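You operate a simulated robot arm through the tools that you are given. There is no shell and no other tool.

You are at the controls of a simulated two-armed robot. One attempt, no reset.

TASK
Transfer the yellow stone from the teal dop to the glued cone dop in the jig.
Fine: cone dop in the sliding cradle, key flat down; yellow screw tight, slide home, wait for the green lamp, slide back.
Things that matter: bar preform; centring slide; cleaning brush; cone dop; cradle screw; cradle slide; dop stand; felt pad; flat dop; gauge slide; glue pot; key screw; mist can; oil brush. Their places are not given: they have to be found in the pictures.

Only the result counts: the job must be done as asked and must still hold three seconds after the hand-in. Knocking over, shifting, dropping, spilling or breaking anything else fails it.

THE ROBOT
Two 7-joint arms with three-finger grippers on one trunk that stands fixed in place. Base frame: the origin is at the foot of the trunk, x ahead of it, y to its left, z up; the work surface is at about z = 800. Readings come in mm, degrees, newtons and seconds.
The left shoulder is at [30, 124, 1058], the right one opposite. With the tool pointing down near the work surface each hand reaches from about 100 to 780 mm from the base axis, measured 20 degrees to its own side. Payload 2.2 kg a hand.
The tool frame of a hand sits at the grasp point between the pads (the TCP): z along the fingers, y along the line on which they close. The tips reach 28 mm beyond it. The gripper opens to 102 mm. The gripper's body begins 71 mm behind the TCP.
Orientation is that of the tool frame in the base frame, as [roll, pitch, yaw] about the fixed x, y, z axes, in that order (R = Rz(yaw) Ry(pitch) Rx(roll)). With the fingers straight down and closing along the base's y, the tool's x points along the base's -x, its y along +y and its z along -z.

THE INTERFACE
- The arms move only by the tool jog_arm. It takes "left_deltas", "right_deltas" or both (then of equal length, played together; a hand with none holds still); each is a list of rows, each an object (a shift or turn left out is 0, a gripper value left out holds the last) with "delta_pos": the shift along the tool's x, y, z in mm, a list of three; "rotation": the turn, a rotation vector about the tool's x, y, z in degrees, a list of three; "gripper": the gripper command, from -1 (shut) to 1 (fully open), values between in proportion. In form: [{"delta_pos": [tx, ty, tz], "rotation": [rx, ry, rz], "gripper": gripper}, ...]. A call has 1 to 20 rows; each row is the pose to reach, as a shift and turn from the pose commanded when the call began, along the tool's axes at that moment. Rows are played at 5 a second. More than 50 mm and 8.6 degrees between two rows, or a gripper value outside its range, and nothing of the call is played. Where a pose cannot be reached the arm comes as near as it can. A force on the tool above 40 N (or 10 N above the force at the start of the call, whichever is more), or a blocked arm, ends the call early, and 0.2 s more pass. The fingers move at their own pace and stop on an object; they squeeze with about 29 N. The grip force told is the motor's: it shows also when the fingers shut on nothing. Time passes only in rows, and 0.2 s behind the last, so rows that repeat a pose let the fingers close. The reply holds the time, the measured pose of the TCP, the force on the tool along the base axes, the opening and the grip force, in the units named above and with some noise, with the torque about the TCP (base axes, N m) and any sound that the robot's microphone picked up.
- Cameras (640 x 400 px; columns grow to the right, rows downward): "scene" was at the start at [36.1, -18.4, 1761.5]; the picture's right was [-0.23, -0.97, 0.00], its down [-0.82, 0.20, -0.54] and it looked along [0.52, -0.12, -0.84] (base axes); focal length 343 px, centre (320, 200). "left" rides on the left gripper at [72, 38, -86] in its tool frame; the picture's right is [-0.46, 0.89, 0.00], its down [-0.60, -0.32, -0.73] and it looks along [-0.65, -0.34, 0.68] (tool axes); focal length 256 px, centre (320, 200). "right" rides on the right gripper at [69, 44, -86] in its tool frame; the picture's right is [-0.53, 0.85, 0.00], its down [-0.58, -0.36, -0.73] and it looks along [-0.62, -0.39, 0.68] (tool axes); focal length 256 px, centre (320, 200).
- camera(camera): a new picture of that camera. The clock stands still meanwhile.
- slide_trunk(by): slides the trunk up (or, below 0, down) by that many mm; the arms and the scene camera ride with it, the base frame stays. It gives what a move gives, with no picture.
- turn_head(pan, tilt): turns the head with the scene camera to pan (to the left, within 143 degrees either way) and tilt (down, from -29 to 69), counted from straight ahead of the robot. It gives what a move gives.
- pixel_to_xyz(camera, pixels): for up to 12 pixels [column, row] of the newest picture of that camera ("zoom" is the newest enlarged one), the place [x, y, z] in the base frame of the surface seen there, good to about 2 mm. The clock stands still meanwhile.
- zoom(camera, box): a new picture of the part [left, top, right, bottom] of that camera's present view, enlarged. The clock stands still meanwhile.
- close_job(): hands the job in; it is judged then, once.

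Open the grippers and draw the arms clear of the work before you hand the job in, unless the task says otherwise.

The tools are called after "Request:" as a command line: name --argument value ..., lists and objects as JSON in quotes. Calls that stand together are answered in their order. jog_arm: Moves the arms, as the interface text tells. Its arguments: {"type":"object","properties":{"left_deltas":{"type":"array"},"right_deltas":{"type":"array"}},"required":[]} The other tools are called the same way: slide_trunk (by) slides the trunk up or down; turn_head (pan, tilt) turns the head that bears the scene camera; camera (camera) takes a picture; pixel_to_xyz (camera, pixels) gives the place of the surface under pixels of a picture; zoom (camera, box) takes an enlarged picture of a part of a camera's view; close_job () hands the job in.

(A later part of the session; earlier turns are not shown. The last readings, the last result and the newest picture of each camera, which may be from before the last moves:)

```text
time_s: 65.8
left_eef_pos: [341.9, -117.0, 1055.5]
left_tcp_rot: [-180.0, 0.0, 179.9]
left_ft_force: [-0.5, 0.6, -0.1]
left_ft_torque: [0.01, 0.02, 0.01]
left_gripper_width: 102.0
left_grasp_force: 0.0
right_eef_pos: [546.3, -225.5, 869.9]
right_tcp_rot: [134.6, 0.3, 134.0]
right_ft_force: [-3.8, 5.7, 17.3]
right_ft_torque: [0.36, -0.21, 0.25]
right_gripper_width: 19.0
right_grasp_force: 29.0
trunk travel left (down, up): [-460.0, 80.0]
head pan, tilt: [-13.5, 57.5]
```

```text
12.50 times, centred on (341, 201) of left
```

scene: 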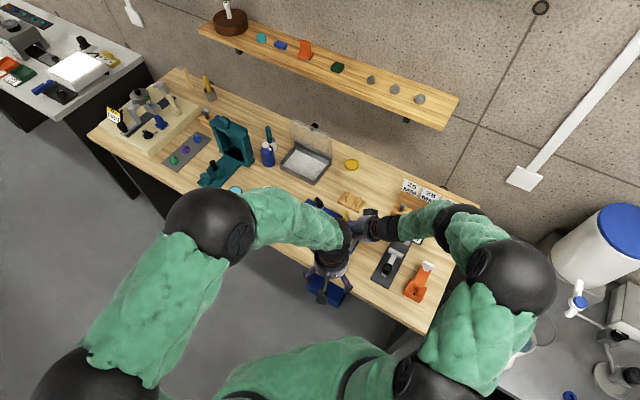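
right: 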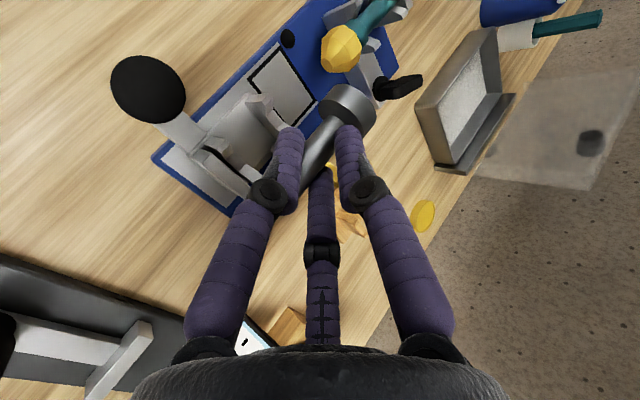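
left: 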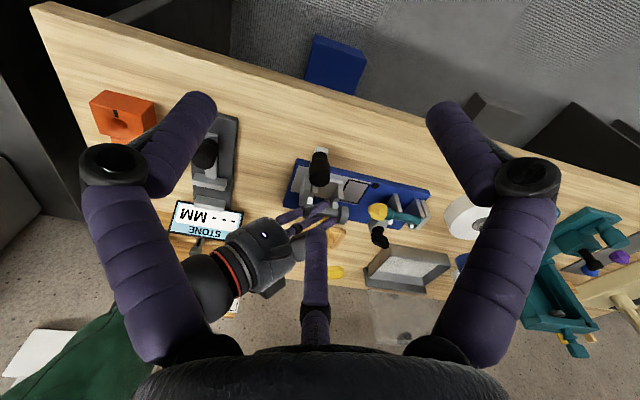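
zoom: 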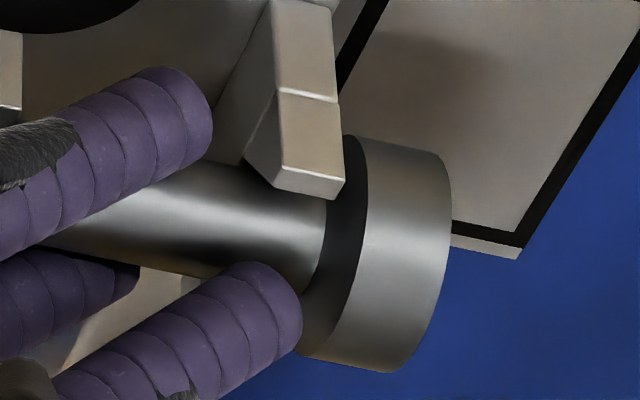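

The front post now carries the shank (17 N), so it is seated in the V. I'll open the fingers slightly to release it.

Request:
jog_arm --right_deltas '[{"delta_pos": [0.3, 0.3, -0.3], "gripper": -0.6}, {"delta_pos": [0.3, 0.3, -0.3], "gripper": -0.55}, {"delta_pos": [0.3, 0.3, -0.3], "gripper": -0.5}, {"delta_pos": [0.3, 0.3, -0.3], "gripper": -0.5}]'

Request:
zoom --camera "left" --box '[296, 175, 356, 225]'

Request:
zoom --camera "right" --box '[200, 60, 400, 220]'

```text
time_s: 66.8
left_eef_pos: [343.4, -116.3, 1055.3]
left_tcp_rot: [-179.9, 0.1, 179.9]
left_ft_force: [0.1, 0.7, 0.0]
left_ft_torque: [-0.01, 0.0, -0.02]
left_gripper_width: 101.9
left_grasp_force: 0.0
right_eef_pos: [546.5, -224.5, 868.8]
right_tcp_rot: [134.7, 0.3, 134.0]
right_ft_force: [2.9, 6.2, 13.8]
right_ft_torque: [-0.14, -0.12, 0.03]
right_gripper_width: 20.5
right_grasp_force: 0.0
trunk travel left (down, up): [-460.0, 80.0]
head pan, tilt: [-13.5, 57.5]
```

```text
8.00 times, centred on (326, 200) of left
```

zoom: 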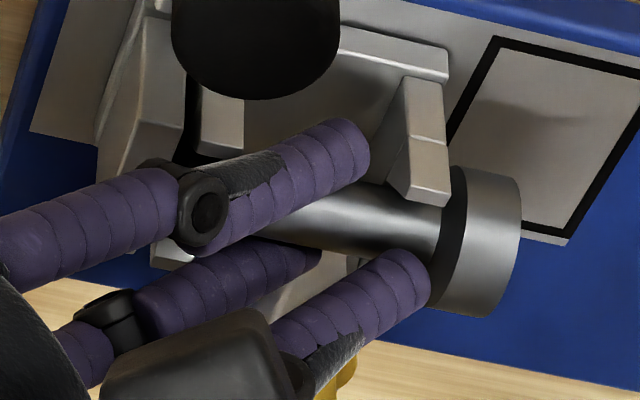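

```text
2.50 times, centred on (300, 140) of right
```

zoom: 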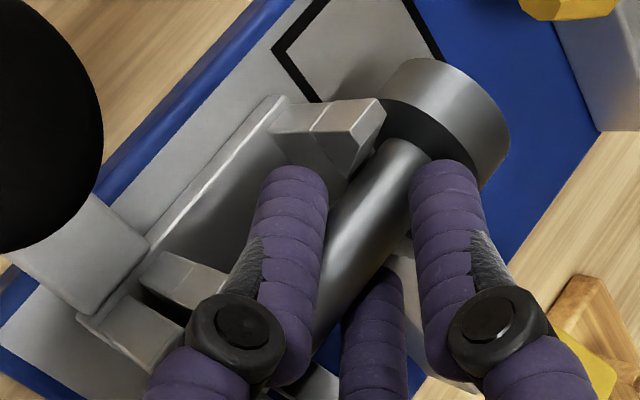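

Opening is limited at 20.5 because finger C touches the rear post. I'll move straight up 2 mm and 1 mm toward the head so it clears and the fingers open further.

Request:
jog_arm --right_deltas '[{"delta_pos": [0, 1.4, 0.0], "gripper": -0.52}, {"delta_pos": [0, 2.1, -0.7], "gripper": -0.52}, {"delta_pos": [0, 2.8, -1.4], "gripper": -0.52}, {"delta_pos": [0, 2.8, -1.4], "gripper": -0.52}]'

Request:
zoom --camera "left" --box '[296, 175, 356, 225]'

Request:
zoom --camera "right" --box '[200, 60, 400, 220]'

```text
time_s: 67.8
left_eef_pos: [341.7, -117.2, 1054.5]
left_tcp_rot: [-179.8, 0.0, 180.0]
left_ft_force: [-0.1, -0.5, 0.8]
left_ft_torque: [0.01, 0.01, 0.0]
left_gripper_width: 102.0
left_grasp_force: 0.0
right_eef_pos: [544.8, -225.1, 871.7]
right_tcp_rot: [134.9, 0.2, 133.9]
right_ft_force: [-0.4, 0.9, -0.2]
right_ft_torque: [-0.03, 0.01, 0.0]
right_gripper_width: 24.2
right_grasp_force: 0.0
trunk travel left (down, up): [-460.0, 80.0]
head pan, tilt: [-13.5, 57.5]
```

```text
8.00 times, centred on (326, 200) of left
```

zoom: 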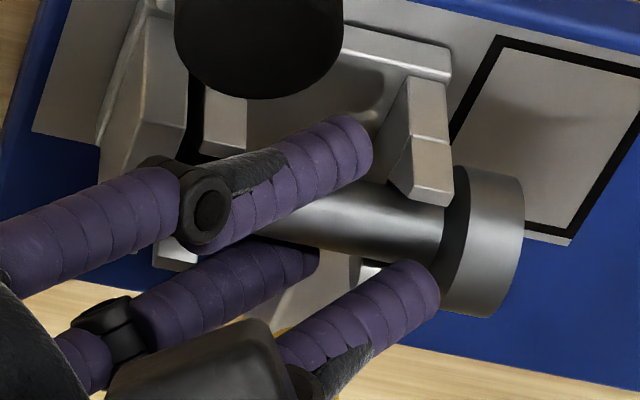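

```text
2.50 times, centred on (300, 140) of right
```

zoom: 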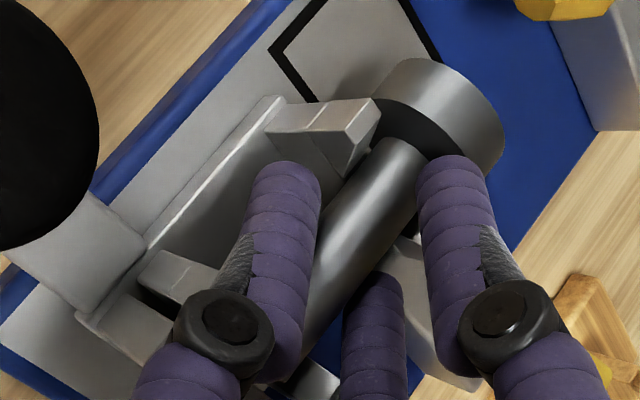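

Released: no force, and the dop rests in the V posts. I'll raise the hand straight up 60 mm and inspect.

Request:
jog_arm --right_deltas '[{"delta_pos": [0, 2.1, -2.1]}, {"delta_pos": [0, 5.6, -5.6]}, {"delta_pos": [0, 12, -12]}, {"delta_pos": [0, 24, -24]}, {"delta_pos": [0, 42, -42]}]'

Request:
zoom --camera "left" --box '[296, 165, 376, 225]'

Request:
zoom --camera "right" --box '[200, 40, 440, 220]'

```text
time_s: 69.0
left_eef_pos: [343.5, -116.0, 1055.7]
left_tcp_rot: [-179.9, 0.0, 180.0]
left_ft_force: [-0.9, -0.6, 0.1]
left_ft_torque: [-0.01, -0.03, -0.01]
left_gripper_width: 102.0
left_grasp_force: 0.1
right_eef_pos: [545.2, -225.1, 931.7]
right_tcp_rot: [134.6, 0.2, 134.1]
right_ft_force: [-0.3, 0.1, -0.5]
right_ft_torque: [0.03, -0.06, 0.01]
right_gripper_width: 24.8
right_grasp_force: 0.0
trunk travel left (down, up): [-460.0, 80.0]
head pan, tilt: [-13.5, 57.5]
```

```text
6.67 times, centred on (336, 195) of left
```

zoom: 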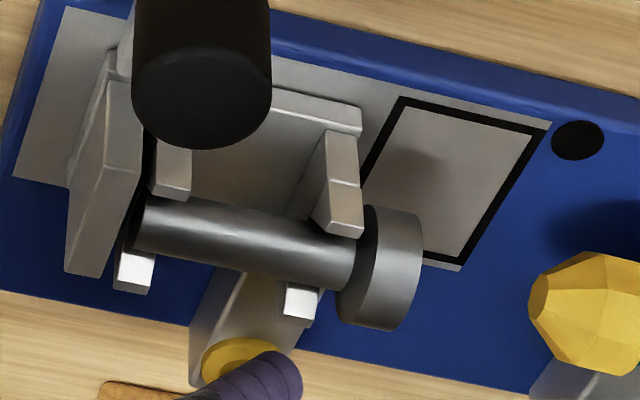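

```text
2.22 times, centred on (320, 130) of right
```

zoom: 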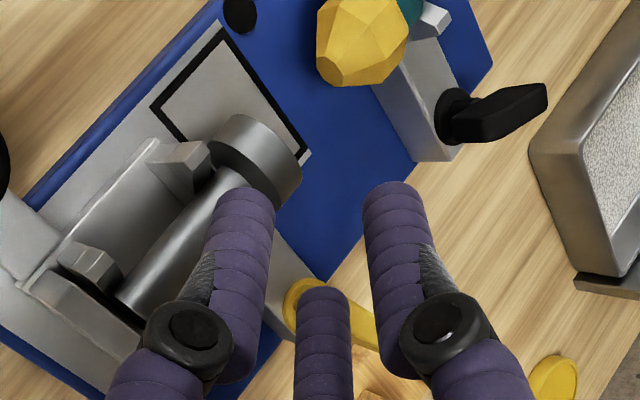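

The cone dop sits in the sliding cradle with its tail near the stop. Next I'll raise the right hand out of view and compare the yellow lever with the black one, which is presumably tight.

Request:
jog_arm --right_deltas '[{"delta_pos": [-15, 15, -45]}, {"delta_pos": [-30, 30, -90]}, {"delta_pos": [-45, 30, -130]}]'

Request:
zoom --camera "left" --box '[280, 150, 440, 260]'

Request:
camera --camera "left"

Request:
zoom --camera "scene" --box '[280, 180, 380, 260]'

```text
time_s: 69.8
left_eef_pos: [342.4, -117.9, 1055.0]
left_tcp_rot: [-180.0, 0.0, -180.0]
left_ft_force: [0.6, 0.5, -0.4]
left_ft_torque: [-0.02, -0.03, 0.0]
left_gripper_width: 102.2
left_grasp_force: 0.0
right_eef_pos: [523.6, -306.9, 1043.4]
right_tcp_rot: [134.7, 0.1, 134.1]
right_ft_force: [-0.4, -0.2, 0.3]
right_ft_torque: [0.01, 0.01, -0.02]
right_gripper_width: 24.7
right_grasp_force: 0.1
trunk travel left (down, up): [-460.0, 80.0]
head pan, tilt: [-13.5, 57.5]
```

```text
3.64 times, centred on (360, 205) of left
```

zoom: 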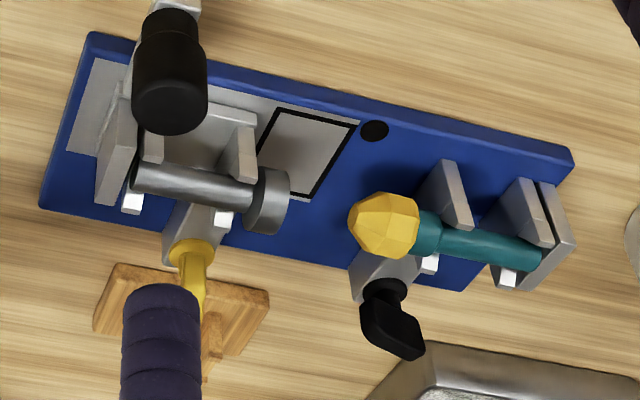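

```text
taken
```

left: 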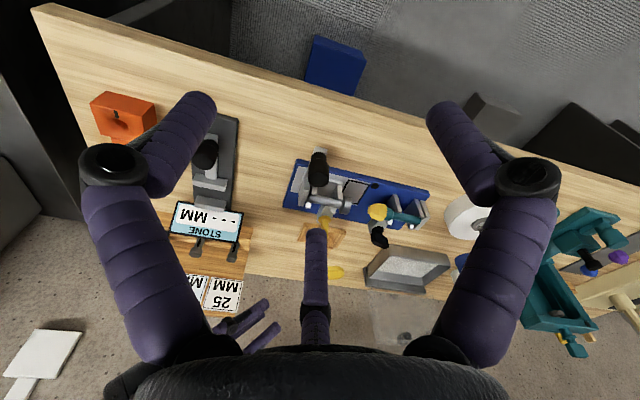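

```text
5.00 times, centred on (330, 220) of scene
```

zoom: 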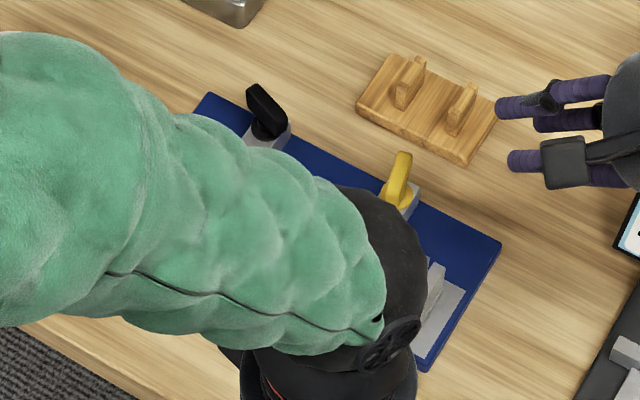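

I'll measure both levers' directions from the left camera's enlarged view.

Request:
zoom --camera "left" --box '[360, 210, 400, 260]'

Request:
pixel_to_xyz --camera "left" --pixels '[[374, 227], [380, 236], [384, 243], [370, 237], [386, 238], [379, 226], [323, 216], [325, 222], [321, 222], [328, 222], [327, 218]]'

```text
8.00 times, centred on (380, 235) of left
```

zoom: 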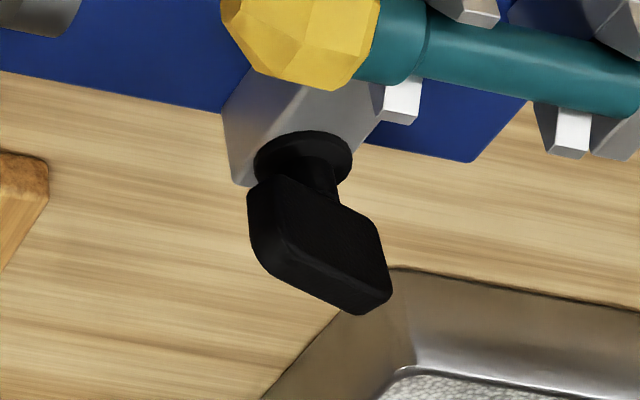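

```text
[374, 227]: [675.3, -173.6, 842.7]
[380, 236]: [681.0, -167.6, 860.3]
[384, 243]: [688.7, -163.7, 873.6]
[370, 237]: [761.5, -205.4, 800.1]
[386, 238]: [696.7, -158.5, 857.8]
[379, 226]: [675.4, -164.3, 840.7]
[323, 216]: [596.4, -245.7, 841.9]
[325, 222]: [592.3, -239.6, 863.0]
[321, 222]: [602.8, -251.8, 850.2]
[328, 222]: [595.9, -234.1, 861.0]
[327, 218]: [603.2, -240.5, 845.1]
```

Each screw has a wing plate on top of a collar. I'll zoom on the black and yellow wings in the scene camera and measure their top edges.

Request:
zoom --camera "scene" --box '[322, 190, 342, 212]'

Request:
pixel_to_xyz --camera "zoom" --pixels '[[235, 120], [300, 180], [350, 230], [400, 280], [250, 200], [330, 300], [310, 330], [380, 240]]'

Request:
zoom --camera "scene" --box '[350, 205, 370, 227]'

Request:
pixel_to_xyz --camera "zoom" --pixels '[[300, 130], [300, 180], [290, 230], [280, 270], [270, 300], [330, 140], [320, 250], [240, 300], [350, 300]]'

```text
16.00 times, centred on (332, 201) of scene
```

zoom: 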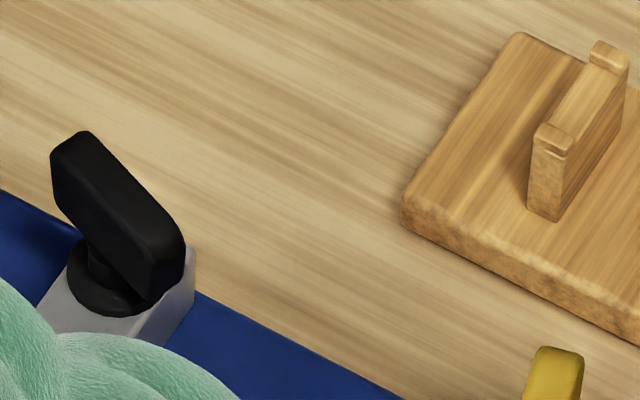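

```text
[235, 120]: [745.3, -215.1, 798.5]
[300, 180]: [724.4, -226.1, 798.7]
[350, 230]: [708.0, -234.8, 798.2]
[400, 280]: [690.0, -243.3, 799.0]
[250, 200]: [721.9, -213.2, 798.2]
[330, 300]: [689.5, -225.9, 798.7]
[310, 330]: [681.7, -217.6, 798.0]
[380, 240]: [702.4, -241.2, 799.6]
```

```text
16.00 times, centred on (360, 216) of scene
```

zoom: 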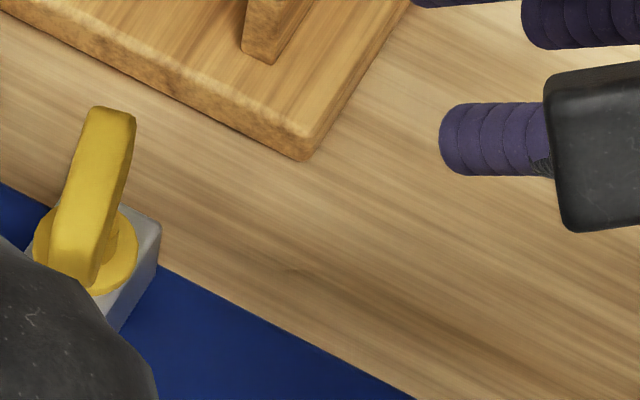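

```text
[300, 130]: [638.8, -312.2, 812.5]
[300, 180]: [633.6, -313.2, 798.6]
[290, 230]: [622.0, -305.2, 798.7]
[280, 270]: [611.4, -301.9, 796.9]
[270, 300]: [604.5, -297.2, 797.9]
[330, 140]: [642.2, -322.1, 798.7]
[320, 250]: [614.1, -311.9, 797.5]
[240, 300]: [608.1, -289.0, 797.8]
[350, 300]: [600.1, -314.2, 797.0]
```

The yellow wing runs along (112,112)–(75,270) in this zoom and the black wing along a different direction. I'll measure points on both top edges.

Request:
pixel_to_xyz --camera "zoom" --pixels '[[112, 112], [105, 160], [95, 210], [75, 265], [130, 150], [115, 220], [95, 270], [120, 250], [50, 240], [140, 220]]'

Request:
pixel_to_xyz --camera "scene" --pixels '[[317.2, 197.2], [318.5, 198.8], [320.1, 200.4], [321.5, 202], [322.8, 203.6], [316.5, 202], [319, 205]]'

```text
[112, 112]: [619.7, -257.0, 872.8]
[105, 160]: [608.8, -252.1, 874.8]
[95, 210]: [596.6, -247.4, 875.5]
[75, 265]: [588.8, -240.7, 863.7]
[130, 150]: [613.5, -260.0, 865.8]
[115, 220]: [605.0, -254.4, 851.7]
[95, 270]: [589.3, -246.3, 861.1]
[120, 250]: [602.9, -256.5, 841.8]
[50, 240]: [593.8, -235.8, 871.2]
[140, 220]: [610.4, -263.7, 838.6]
```

```text
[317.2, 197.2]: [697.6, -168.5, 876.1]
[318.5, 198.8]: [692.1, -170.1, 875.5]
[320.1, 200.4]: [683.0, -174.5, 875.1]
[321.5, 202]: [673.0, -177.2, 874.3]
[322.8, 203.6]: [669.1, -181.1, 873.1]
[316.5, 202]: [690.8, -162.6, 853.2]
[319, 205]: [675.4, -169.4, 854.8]
```

The yellow wing runs at about -27° with centre near (604,-249), top z 875. The black wing is at +24°. I'll level the right hand, set yaw 153° so the fingers straddle the wing plate, and go above it.

Request:
jog_arm --right_deltas '[{"rotation": [8.4, 0, 0], "gripper": -0.4}, {"rotation": [16.8, 0, 0], "gripper": -0.4}, {"rotation": [25.2, 0, 0], "gripper": -0.4}, {"rotation": [33.6, 0, 0], "gripper": -0.4}, {"rotation": [42, 0, 0], "gripper": -0.4}, {"rotation": [45.2, 0, 0], "gripper": -0.4}]'

Request:
jog_arm --right_deltas '[{"rotation": [0, 0, -8.4]}, {"rotation": [0, 0, -16]}, {"rotation": [0, 0, -19]}]'

```text
time_s: 71.2
left_eef_pos: [342.1, -117.8, 1055.6]
left_tcp_rot: [-179.9, 0.0, -179.9]
left_ft_force: [-0.4, 0.3, 0.6]
left_ft_torque: [0.0, -0.02, 0.01]
left_gripper_width: 102.2
left_grasp_force: 0.1
right_eef_pos: [527.4, -306.4, 1043.4]
right_tcp_rot: [-180.0, 0.2, 134.0]
right_ft_force: [0.4, -0.8, 0.9]
right_ft_torque: [-0.01, 0.0, 0.01]
right_gripper_width: 30.7
right_grasp_force: 0.1
trunk travel left (down, up): [-460.0, 80.0]
head pan, tilt: [-13.5, 57.5]
```

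```text
time_s: 72.0
left_eef_pos: [344.0, -116.9, 1055.1]
left_tcp_rot: [-180.0, 0.1, 180.0]
left_ft_force: [-0.1, -0.5, -0.3]
left_ft_torque: [0.01, 0.0, 0.02]
left_gripper_width: 101.9
left_grasp_force: 0.1
right_eef_pos: [525.8, -306.2, 1043.3]
right_tcp_rot: [179.9, 0.2, 153.0]
right_ft_force: [0.1, -0.7, 0.1]
right_ft_torque: [0.01, 0.01, 0.01]
right_gripper_width: 30.4
right_grasp_force: 0.0
trunk travel left (down, up): [-460.0, 80.0]
head pan, tilt: [-13.5, 57.5]
```

The hand is vertical at yaw 153°. I'll go to a spot where its camera looks straight at the yellow screw to measure the wing precisely.

Request:
jog_arm --right_deltas '[{"delta_pos": [6, 32, 23]}, {"delta_pos": [12, 65, 46]}, {"delta_pos": [18, 97, 70]}, {"delta_pos": [24.7, 130, 93]}]'

Request:
camera --camera "right"

Request:
zoom --camera "right" --box '[260, 130, 380, 220]'

```text
time_s: 73.0
left_eef_pos: [343.3, -117.2, 1054.1]
left_tcp_rot: [-179.9, 0.0, 179.9]
left_ft_force: [0.0, 0.5, -0.6]
left_ft_torque: [-0.01, 0.04, -0.03]
left_gripper_width: 101.9
left_grasp_force: 0.0
right_eef_pos: [561.8, -179.1, 951.3]
right_tcp_rot: [-180.0, 0.2, 152.9]
right_ft_force: [-0.5, 0.3, 0.7]
right_ft_torque: [-0.02, 0.02, -0.01]
right_gripper_width: 30.7
right_grasp_force: 0.0
trunk travel left (down, up): [-460.0, 80.0]
head pan, tilt: [-13.5, 57.5]
```

```text
taken
```

right: 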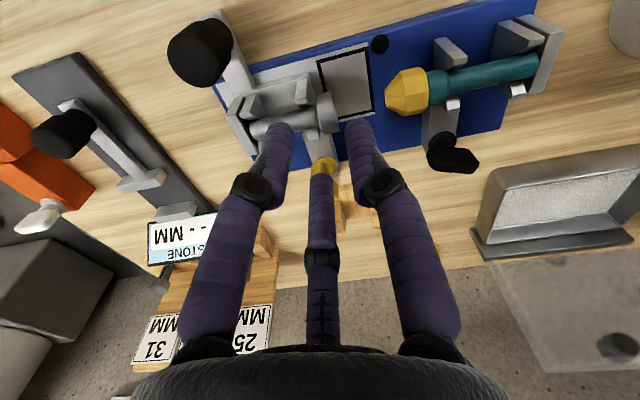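

```text
4.44 times, centred on (320, 175) of right
```

zoom: 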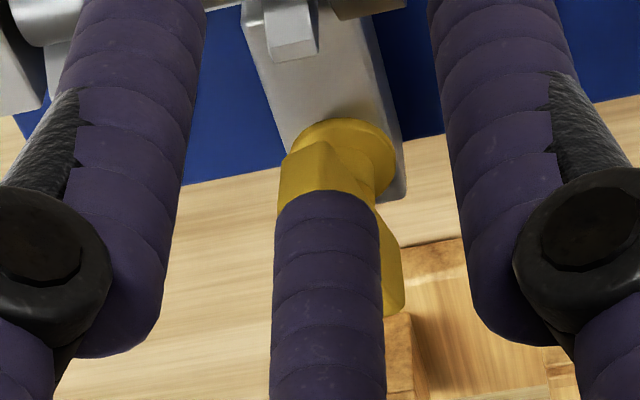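

Finger C hides the screw. I'll shift 35 mm forward along the view so the screw appears above the finger tips.

Request:
jog_arm --right_deltas '[{"delta_pos": [-11, -7, 0]}, {"delta_pos": [-22, -14, 0]}]'

Request:
zoom --camera "right" --box '[270, 90, 370, 165]'

```text
time_s: 73.6
left_eef_pos: [342.4, -118.6, 1055.6]
left_tcp_rot: [180.0, 0.0, -180.0]
left_ft_force: [0.6, 0.5, 0.8]
left_ft_torque: [0.04, 0.0, 0.0]
left_gripper_width: 102.2
left_grasp_force: 0.1
right_eef_pos: [575.9, -201.7, 951.6]
right_tcp_rot: [179.9, 0.1, 152.9]
right_ft_force: [0.0, -0.1, -0.4]
right_ft_torque: [-0.02, -0.01, 0.04]
right_gripper_width: 30.6
right_grasp_force: 0.1
trunk travel left (down, up): [-460.0, 80.0]
head pan, tilt: [-13.5, 57.5]
```

```text
5.33 times, centred on (320, 128) of right
```

zoom: 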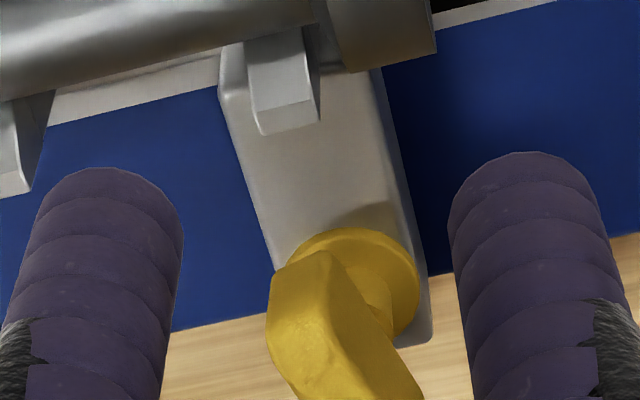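

Now the collar disc, stem and wing plate are visible. I'll measure the collar's rim and the plate's edges.

Request:
zoom --camera "right" --box '[290, 110, 380, 178]'

Request:
pixel_to_xyz --camera "right" --pixels '[[326, 133.5], [334, 136], [337, 143], [317, 135], [315, 140], [313, 148], [322, 150], [330, 157], [320, 160], [336, 163], [328, 166], [332, 146]]'

```text
5.88 times, centred on (335, 144) of right
```

zoom: 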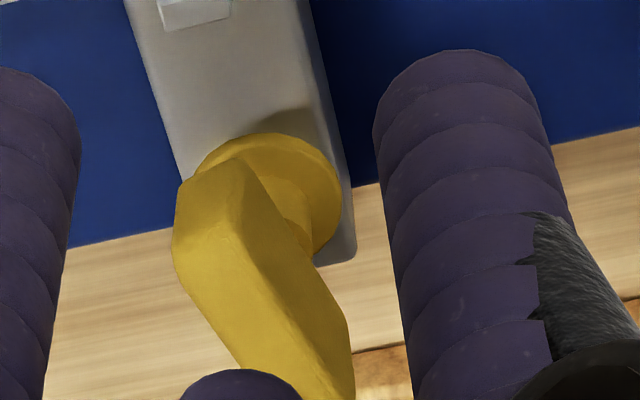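

```text
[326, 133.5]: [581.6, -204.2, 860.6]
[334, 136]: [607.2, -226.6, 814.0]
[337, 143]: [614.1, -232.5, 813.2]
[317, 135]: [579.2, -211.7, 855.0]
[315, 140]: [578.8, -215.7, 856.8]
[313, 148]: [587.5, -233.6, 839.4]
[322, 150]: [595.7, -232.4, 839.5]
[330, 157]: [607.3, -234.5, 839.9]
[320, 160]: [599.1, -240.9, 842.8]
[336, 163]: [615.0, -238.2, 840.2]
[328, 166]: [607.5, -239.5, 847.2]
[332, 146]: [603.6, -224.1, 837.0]
```

I'll query with this zoom's own pixels for the collar and plate.

Request:
pixel_to_xyz --camera "zoom" --pixels '[[255, 142], [335, 195], [205, 165], [300, 180], [190, 190], [235, 165], [200, 230], [230, 290], [260, 340], [290, 365], [260, 220], [320, 300]]'

```text
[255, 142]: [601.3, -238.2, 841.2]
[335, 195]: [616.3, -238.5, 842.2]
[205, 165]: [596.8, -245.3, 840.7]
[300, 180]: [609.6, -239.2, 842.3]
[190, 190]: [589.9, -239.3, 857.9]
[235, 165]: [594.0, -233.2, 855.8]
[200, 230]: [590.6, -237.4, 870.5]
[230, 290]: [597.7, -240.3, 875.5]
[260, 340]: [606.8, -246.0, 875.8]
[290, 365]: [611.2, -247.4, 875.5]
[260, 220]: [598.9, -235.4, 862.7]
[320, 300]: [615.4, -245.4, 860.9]
```

The screw axis is near (606.5,-248), with the plate along -27° and top z 875.5. I'll move above it with the fingers at 32 mm, then descend straddling the plate.

Request:
jog_arm --right_deltas '[{"delta_pos": [-24, -15.5, 0], "gripper": -0.37}, {"delta_pos": [-48.3, -31.1, 0], "gripper": -0.37}, {"delta_pos": [-48.3, -31.1, 20], "gripper": -0.37}, {"delta_pos": [-48.3, -31.1, 36], "gripper": -0.37}]'

Request:
zoom --camera "left" --box '[280, 170, 380, 250]'

Request:
zoom --camera "scene" --box '[330, 180, 400, 240]'

Request:
zoom --camera "right" --box '[240, 80, 400, 220]'

```text
time_s: 74.6
left_eef_pos: [344.1, -118.5, 1054.2]
left_tcp_rot: [-180.0, 0.0, 180.0]
left_ft_force: [0.8, -0.8, 0.3]
left_ft_torque: [0.02, 0.04, -0.01]
left_gripper_width: 102.0
left_grasp_force: 0.0
right_eef_pos: [605.8, -253.4, 916.0]
right_tcp_rot: [-179.9, 0.3, 153.0]
right_ft_force: [0.3, 0.5, -0.1]
right_ft_torque: [-0.01, -0.03, 0.0]
right_gripper_width: 31.9
right_grasp_force: 0.0
trunk travel left (down, up): [-460.0, 80.0]
head pan, tilt: [-13.5, 57.5]
```

```text
5.00 times, centred on (330, 210) of left
```

zoom: 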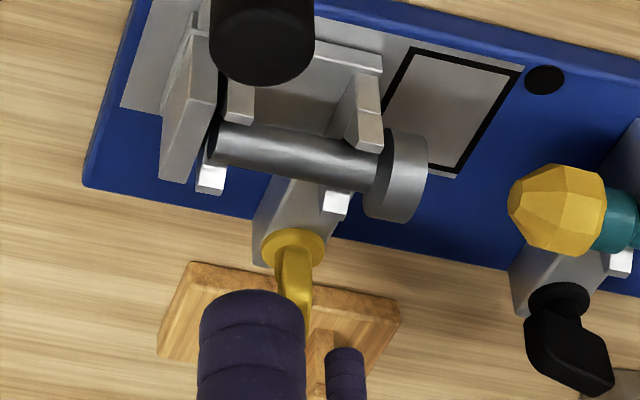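

```text
6.67 times, centred on (365, 210) of scene
```

zoom: 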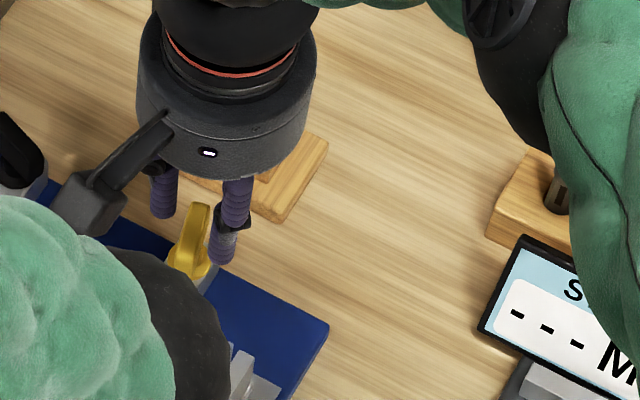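

```text
2.86 times, centred on (320, 150) of right
```

zoom: 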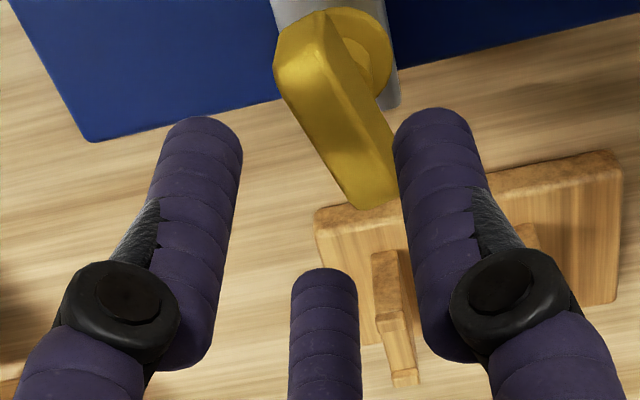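

The plate lies properly between A/C and B. I'll correct by about 2 mm and descend 30 mm to TCP z≈886.

Request:
jog_arm --right_deltas '[{"delta_pos": [1.8, 1.4, 8]}, {"delta_pos": [1.8, 1.4, 16]}, {"delta_pos": [1.8, 1.4, 23]}, {"delta_pos": [1.8, 1.4, 30]}]'

Request:
zoom --camera "right" --box '[240, 80, 400, 220]'

Request:
zoom --camera "left" --box '[280, 170, 380, 250]'

```text
time_s: 75.6
left_eef_pos: [343.4, -117.4, 1056.0]
left_tcp_rot: [-179.9, 0.1, -180.0]
left_ft_force: [0.6, -0.6, -0.2]
left_ft_torque: [0.0, -0.03, -0.02]
left_gripper_width: 101.9
left_grasp_force: 0.1
right_eef_pos: [604.3, -248.0, 884.3]
right_tcp_rot: [180.0, 0.3, 152.9]
right_ft_force: [0.0, 0.0, -0.6]
right_ft_torque: [-0.02, 0.0, 0.01]
right_gripper_width: 32.0
right_grasp_force: 0.1
trunk travel left (down, up): [-460.0, 80.0]
head pan, tilt: [-13.5, 57.5]
```

```text
2.86 times, centred on (320, 150) of right
```

zoom: 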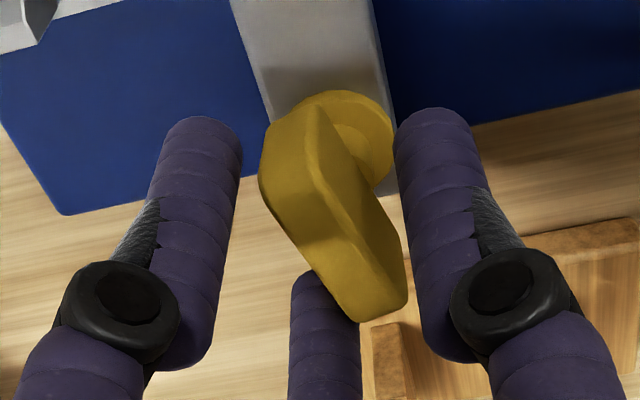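

```text
5.00 times, centred on (330, 210) of left
```

zoom: 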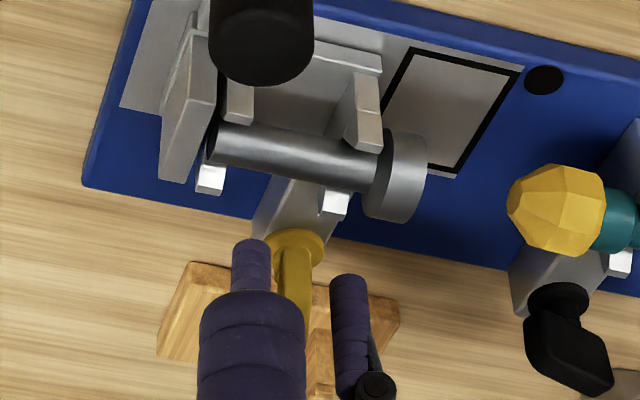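

Fingers straddle the plate cleanly. I'll shift 2.5 mm in -y for a balanced closing and grip it.

Request:
jog_arm --right_deltas '[{"delta_pos": [0, -2.5, 0], "gripper": -0.45}, {"delta_pos": [0, -2.5, 0], "gripper": -0.6}, {"delta_pos": [0, -2.5, 0], "gripper": -1}, {"delta_pos": [0, -2.5, 0], "gripper": -1}, {"delta_pos": [0, -2.5, 0], "gripper": -1}]'

Request:
zoom --camera "right" --box '[240, 80, 400, 220]'

```text
time_s: 76.8
left_eef_pos: [343.8, -117.1, 1054.4]
left_tcp_rot: [-179.9, -0.1, 180.0]
left_ft_force: [0.7, 0.3, -0.4]
left_ft_torque: [-0.01, 0.0, -0.02]
left_gripper_width: 102.0
left_grasp_force: 0.1
right_eef_pos: [603.8, -249.2, 885.6]
right_tcp_rot: [-180.0, 0.2, 153.0]
right_ft_force: [4.7, 8.8, -1.4]
right_ft_torque: [0.14, -0.35, 0.02]
right_gripper_width: 18.7
right_grasp_force: 44.1
trunk travel left (down, up): [-460.0, 80.0]
head pan, tilt: [-13.5, 57.5]
```

```text
2.86 times, centred on (320, 150) of right
```

zoom: 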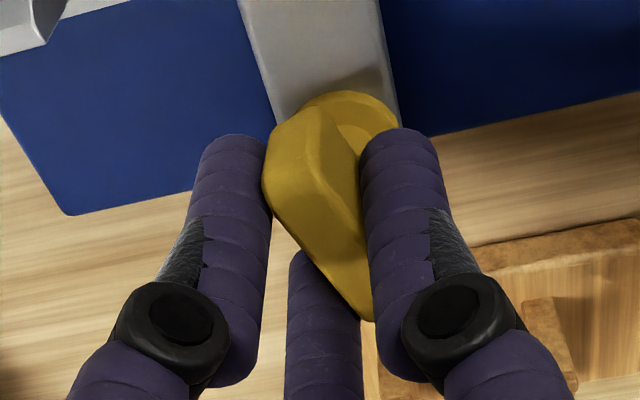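

The plate is gripped (width 18.7). I'll turn it clockwise seen from above by 24° about the screw axis and watch the torque and sounds.

Request:
jog_arm --right_deltas '[{"delta_pos": [0, 1.0, 0], "gripper": -1}, {"delta_pos": [0.7, 1.05, 0], "rotation": [0, 0, 8], "gripper": -1}, {"delta_pos": [1.38, 1.2, 0], "rotation": [0, 0, 16], "gripper": -1}, {"delta_pos": [2.03, 1.4, 0], "rotation": [0, 0, 24], "gripper": -1}, {"delta_pos": [2.03, 1.4, 0], "rotation": [0, 0, 24], "gripper": -1}]'

Request:
zoom --camera "right" --box '[240, 80, 400, 220]'

Request:
zoom --camera "left" --box '[280, 150, 440, 260]'

```text
time_s: 78.0
left_eef_pos: [343.6, -116.5, 1054.9]
left_tcp_rot: [-179.9, -0.1, 180.0]
left_ft_force: [0.4, 0.7, 0.4]
left_ft_torque: [-0.01, 0.02, 0.0]
left_gripper_width: 102.1
left_grasp_force: 0.0
right_eef_pos: [603.2, -246.7, 885.1]
right_tcp_rot: [180.0, 0.1, 128.8]
right_ft_force: [8.9, 13.0, -8.2]
right_ft_torque: [-0.08, -0.57, 0.05]
right_gripper_width: 18.7
right_grasp_force: 43.7
trunk travel left (down, up): [-460.0, 80.0]
head pan, tilt: [-13.5, 57.5]
```

```text
2.86 times, centred on (320, 150) of right
```

zoom: 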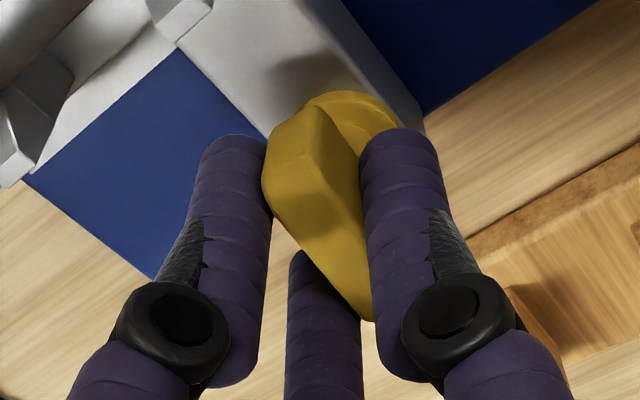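

```text
3.64 times, centred on (360, 205) of left
```

zoom: 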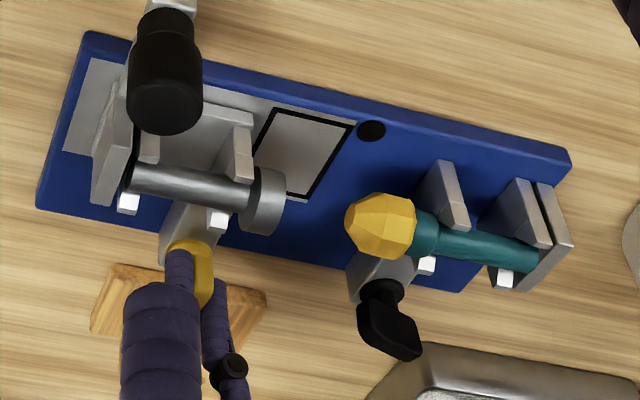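

The wing turns with the hand and pulls slightly downward, as a tightening thread would. I'll relax the side force by moving 3 mm along tool +y and 1 mm down.

Request:
jog_arm --right_deltas '[{"delta_pos": [0.5, 1.5, 0.5], "gripper": -1}, {"delta_pos": [1, 3, 1], "gripper": -1}, {"delta_pos": [1, 3, 1], "gripper": -1}]'

```text
time_s: 78.8
left_eef_pos: [343.5, -116.1, 1055.5]
left_tcp_rot: [-179.9, -0.1, 180.0]
left_ft_force: [-0.6, -0.3, -0.7]
left_ft_torque: [0.0, 0.0, 0.01]
left_gripper_width: 102.2
left_grasp_force: 0.1
right_eef_pos: [603.1, -247.7, 884.5]
right_tcp_rot: [180.0, 0.1, 128.8]
right_ft_force: [2.1, 4.0, 4.7]
right_ft_torque: [1.01, 0.67, 0.01]
right_gripper_width: 18.6
right_grasp_force: 43.7
trunk travel left (down, up): [-460.0, 80.0]
head pan, tilt: [-13.5, 57.5]
```

Side forces are small now, but lowering added a couple. I'll raise back 1 mm and read again.

Request:
jog_arm --right_deltas '[{"delta_pos": [0, 0, -0.8], "gripper": -1}, {"delta_pos": [0, 0, -0.8], "gripper": -1}]'

```text
time_s: 79.4
left_eef_pos: [341.8, -117.2, 1055.8]
left_tcp_rot: [-180.0, 0.0, 179.9]
left_ft_force: [0.2, -0.2, -0.4]
left_ft_torque: [0.03, -0.01, 0.02]
left_gripper_width: 101.8
left_grasp_force: 0.0
right_eef_pos: [603.4, -248.5, 884.7]
right_tcp_rot: [179.8, 0.2, 129.0]
right_ft_force: [-1.0, -0.8, -2.0]
right_ft_torque: [-0.57, -0.5, -0.02]
right_gripper_width: 18.9
right_grasp_force: 43.9
trunk travel left (down, up): [-460.0, 80.0]
head pan, tilt: [-13.5, 57.5]
```

Forces are now near zero. I'll continue clockwise another 41° with a corrected pivot and check.

Request:
jog_arm --right_deltas '[{"delta_pos": [0.68, 0.63, 0], "rotation": [0, 0, 8.3], "gripper": -1}, {"delta_pos": [1.26, 1.35, 0], "rotation": [0, 0, 16.6], "gripper": -1}, {"delta_pos": [1.73, 2.15, 0], "rotation": [0, 0, 24.9], "gripper": -1}, {"delta_pos": [2.08, 3.0, 0], "rotation": [0, 0, 33.2], "gripper": -1}, {"delta_pos": [2.31, 3.9, 0], "rotation": [0, 0, 41.5], "gripper": -1}, {"delta_pos": [2.31, 3.9, 0], "rotation": [0, 0, 41.5], "gripper": -1}]'

Request:
zoom --camera "right" --box '[240, 80, 400, 220]'

Request:
zoom --camera "left" --box '[280, 150, 440, 260]'

```text
time_s: 80.8
left_eef_pos: [343.4, -118.6, 1054.5]
left_tcp_rot: [180.0, -0.1, -180.0]
left_ft_force: [-0.1, -0.3, 1.1]
left_ft_torque: [0.0, -0.02, 0.01]
left_gripper_width: 102.3
left_grasp_force: 0.0
right_eef_pos: [605.4, -242.1, 883.5]
right_tcp_rot: [179.8, 0.0, 87.3]
right_ft_force: [0.5, -5.1, -5.8]
right_ft_torque: [-0.82, 0.07, -0.02]
right_gripper_width: 18.7
right_grasp_force: 43.5
trunk travel left (down, up): [-460.0, 80.0]
head pan, tilt: [-13.5, 57.5]
```

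```text
2.86 times, centred on (320, 150) of right
```

zoom: 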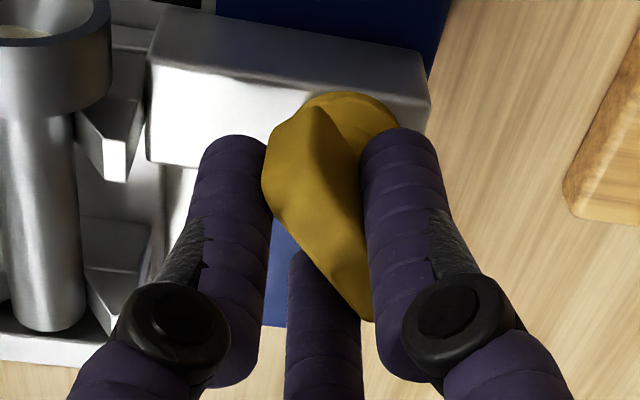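

```text
3.64 times, centred on (360, 205) of left
```

zoom: 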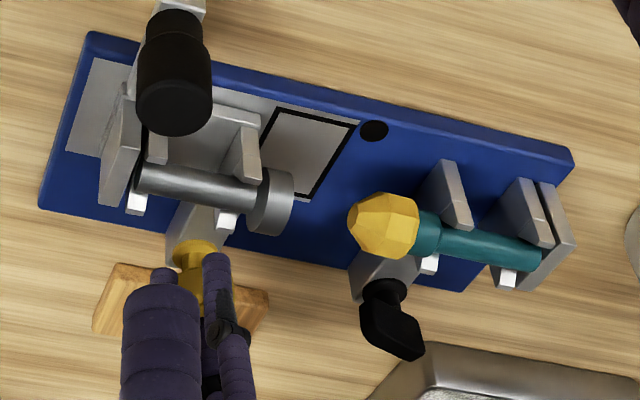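

The wing turns freely so far (65°). The screw block rides on the slide, which has shifted a few millimetres. I'll turn another 33° and watch for resistance.

Request:
jog_arm --right_deltas '[{"delta_pos": [0.7, 0.34, 0.1], "rotation": [0, 0, 8.3], "gripper": -1}, {"delta_pos": [1.35, 0.78, 0.2], "rotation": [0, 0, 16.6], "gripper": -1}, {"delta_pos": [1.92, 1.31, 0.3], "rotation": [0, 0, 24.9], "gripper": -1}, {"delta_pos": [2.41, 1.91, 0.4], "rotation": [0, 0, 33.2], "gripper": -1}, {"delta_pos": [2.41, 1.91, 0.4], "rotation": [0, 0, 33.2], "gripper": -1}]'

Request:
zoom --camera "left" --box '[280, 150, 440, 260]'

```text
time_s: 82.0
left_eef_pos: [344.4, -117.6, 1056.2]
left_tcp_rot: [179.9, -0.1, -180.0]
left_ft_force: [0.2, -0.8, 0.4]
left_ft_torque: [-0.01, 0.02, -0.01]
left_gripper_width: 102.0
left_grasp_force: 0.0
right_eef_pos: [607.4, -242.3, 883.0]
right_tcp_rot: [179.9, -0.1, 54.2]
right_ft_force: [3.3, -4.6, -7.1]
right_ft_torque: [-0.54, 0.29, 0.01]
right_gripper_width: 18.7
right_grasp_force: 43.9
trunk travel left (down, up): [-460.0, 80.0]
head pan, tilt: [-13.5, 57.5]
```

```text
3.64 times, centred on (360, 205) of left
```

zoom: 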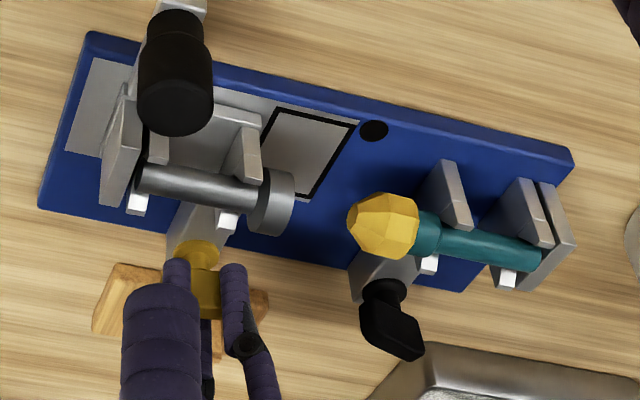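

Still free, and the screw sinks as it turns, so clockwise is tightening. I'll continue another 33° toward the black wing's angle.

Request:
jog_arm --right_deltas '[{"delta_pos": [0.7, 0.34, 0.4], "rotation": [0, 0, 8.3], "gripper": -1}, {"delta_pos": [1.35, 0.6, 0.6], "rotation": [0, 0, 16.6], "gripper": -1}, {"delta_pos": [1.92, 0.9, 0.8], "rotation": [0, 0, 24.9], "gripper": -1}, {"delta_pos": [2.41, 1.2, 1.0], "rotation": [0, 0, 33.2], "gripper": -1}, {"delta_pos": [2.41, 1.2, 1.0], "rotation": [0, 0, 33.2], "gripper": -1}]'

Request:
zoom --camera "left" --box '[280, 150, 440, 260]'

Request:
zoom --camera "right" --box '[240, 80, 400, 220]'

```text
time_s: 83.2
left_eef_pos: [342.5, -117.8, 1055.8]
left_tcp_rot: [-180.0, 0.0, -180.0]
left_ft_force: [-0.8, -0.3, -0.3]
left_ft_torque: [0.03, 0.0, -0.02]
left_gripper_width: 102.2
left_grasp_force: 0.0
right_eef_pos: [611.4, -237.7, 884.4]
right_tcp_rot: [179.8, -0.2, 21.0]
right_ft_force: [1.1, -3.7, 7.1]
right_ft_torque: [-0.21, -0.09, 1.35]
right_gripper_width: 19.4
right_grasp_force: 45.0
trunk travel left (down, up): [-460.0, 80.0]
head pan, tilt: [-13.5, 57.5]
```

```text
3.64 times, centred on (360, 205) of left
```

zoom: 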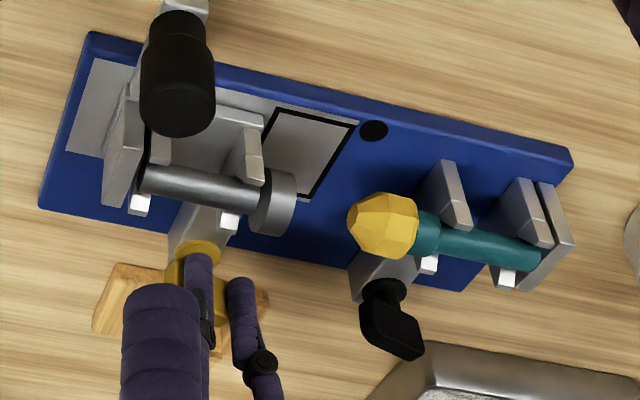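

```text
2.86 times, centred on (320, 150) of right
```

zoom: 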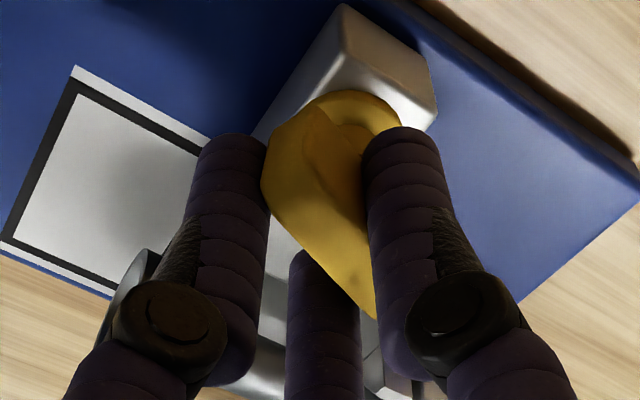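

A firm stop is reached: 1.35 N·m at yaw 21°, matching the black screw's tight angle. I'll open the fingers and lift off.

Request:
jog_arm --right_deltas '[{"delta_pos": [0, 0, 0], "gripper": -0.5}, {"delta_pos": [0, 0, 0], "gripper": -0.35}, {"delta_pos": [0, 0, 0], "gripper": -0.35}, {"delta_pos": [0, 0, -10], "gripper": -0.35}, {"delta_pos": [0, 0, -30], "gripper": -0.35}, {"delta_pos": [0, 0, -60], "gripper": -0.35}]'

Request:
zoom --camera "left" --box '[280, 150, 440, 260]'

Request:
zoom --camera "right" --box '[200, 40, 440, 220]'

```text
time_s: 84.6
left_eef_pos: [341.3, -117.4, 1055.1]
left_tcp_rot: [-179.9, 0.0, 180.0]
left_ft_force: [-1.4, 0.1, 0.0]
left_ft_torque: [0.0, 0.0, 0.02]
left_gripper_width: 102.0
left_grasp_force: 0.1
right_eef_pos: [610.0, -238.5, 943.6]
right_tcp_rot: [179.9, 0.0, 21.1]
right_ft_force: [0.3, 0.6, -1.4]
right_ft_torque: [-0.02, -0.05, -0.02]
right_gripper_width: 33.0
right_grasp_force: 0.1
trunk travel left (down, up): [-460.0, 80.0]
head pan, tilt: [-13.5, 57.5]
```

```text
3.64 times, centred on (360, 205) of left
```

zoom: 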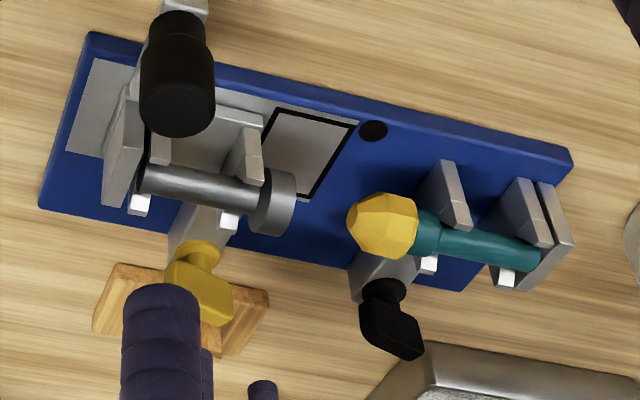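

```text
2.22 times, centred on (320, 130) of right
```

zoom: 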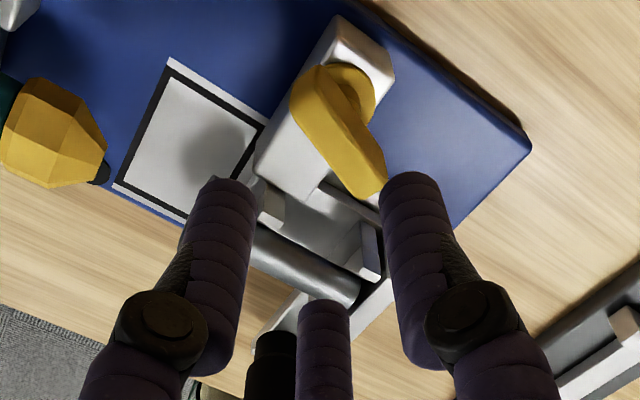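

The yellow wing now lies parallel to the black one. Next is the slide knob at left px (321,178), which I'll measure from left and scene cameras.

Request:
zoom --camera "left" --box '[296, 140, 346, 200]'

Request:
pixel_to_xyz --camera "zoom" --pixels '[[330, 250], [290, 250], [370, 250], [330, 220], [330, 270], [330, 150], [330, 60], [330, 100], [280, 130], [390, 130]]'

Request:
zoom --camera "right" --box '[270, 150, 370, 230]'

```text
6.67 times, centred on (321, 170) of left
```

zoom: 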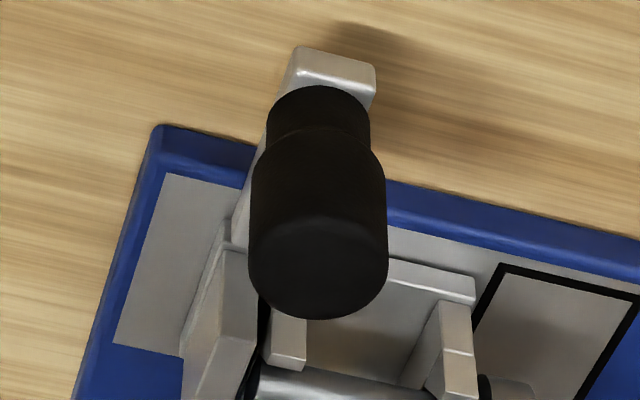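

```text
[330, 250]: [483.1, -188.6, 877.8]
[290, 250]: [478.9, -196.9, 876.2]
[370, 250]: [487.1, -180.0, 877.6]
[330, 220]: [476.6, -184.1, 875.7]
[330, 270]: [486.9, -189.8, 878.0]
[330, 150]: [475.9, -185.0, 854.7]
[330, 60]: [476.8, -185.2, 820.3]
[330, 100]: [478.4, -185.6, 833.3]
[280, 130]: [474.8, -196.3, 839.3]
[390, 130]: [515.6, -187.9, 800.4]
```

```text
5.00 times, centred on (320, 190) of right
```

zoom: 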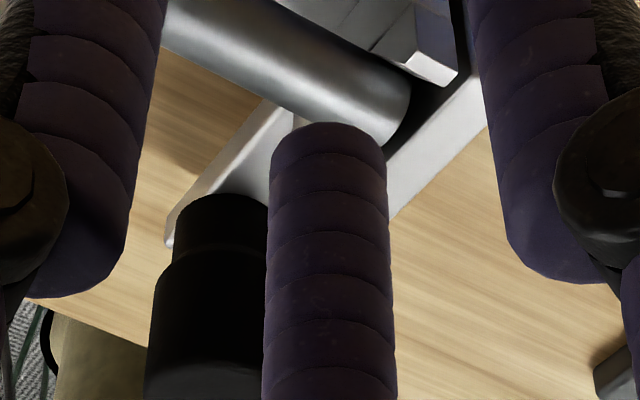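

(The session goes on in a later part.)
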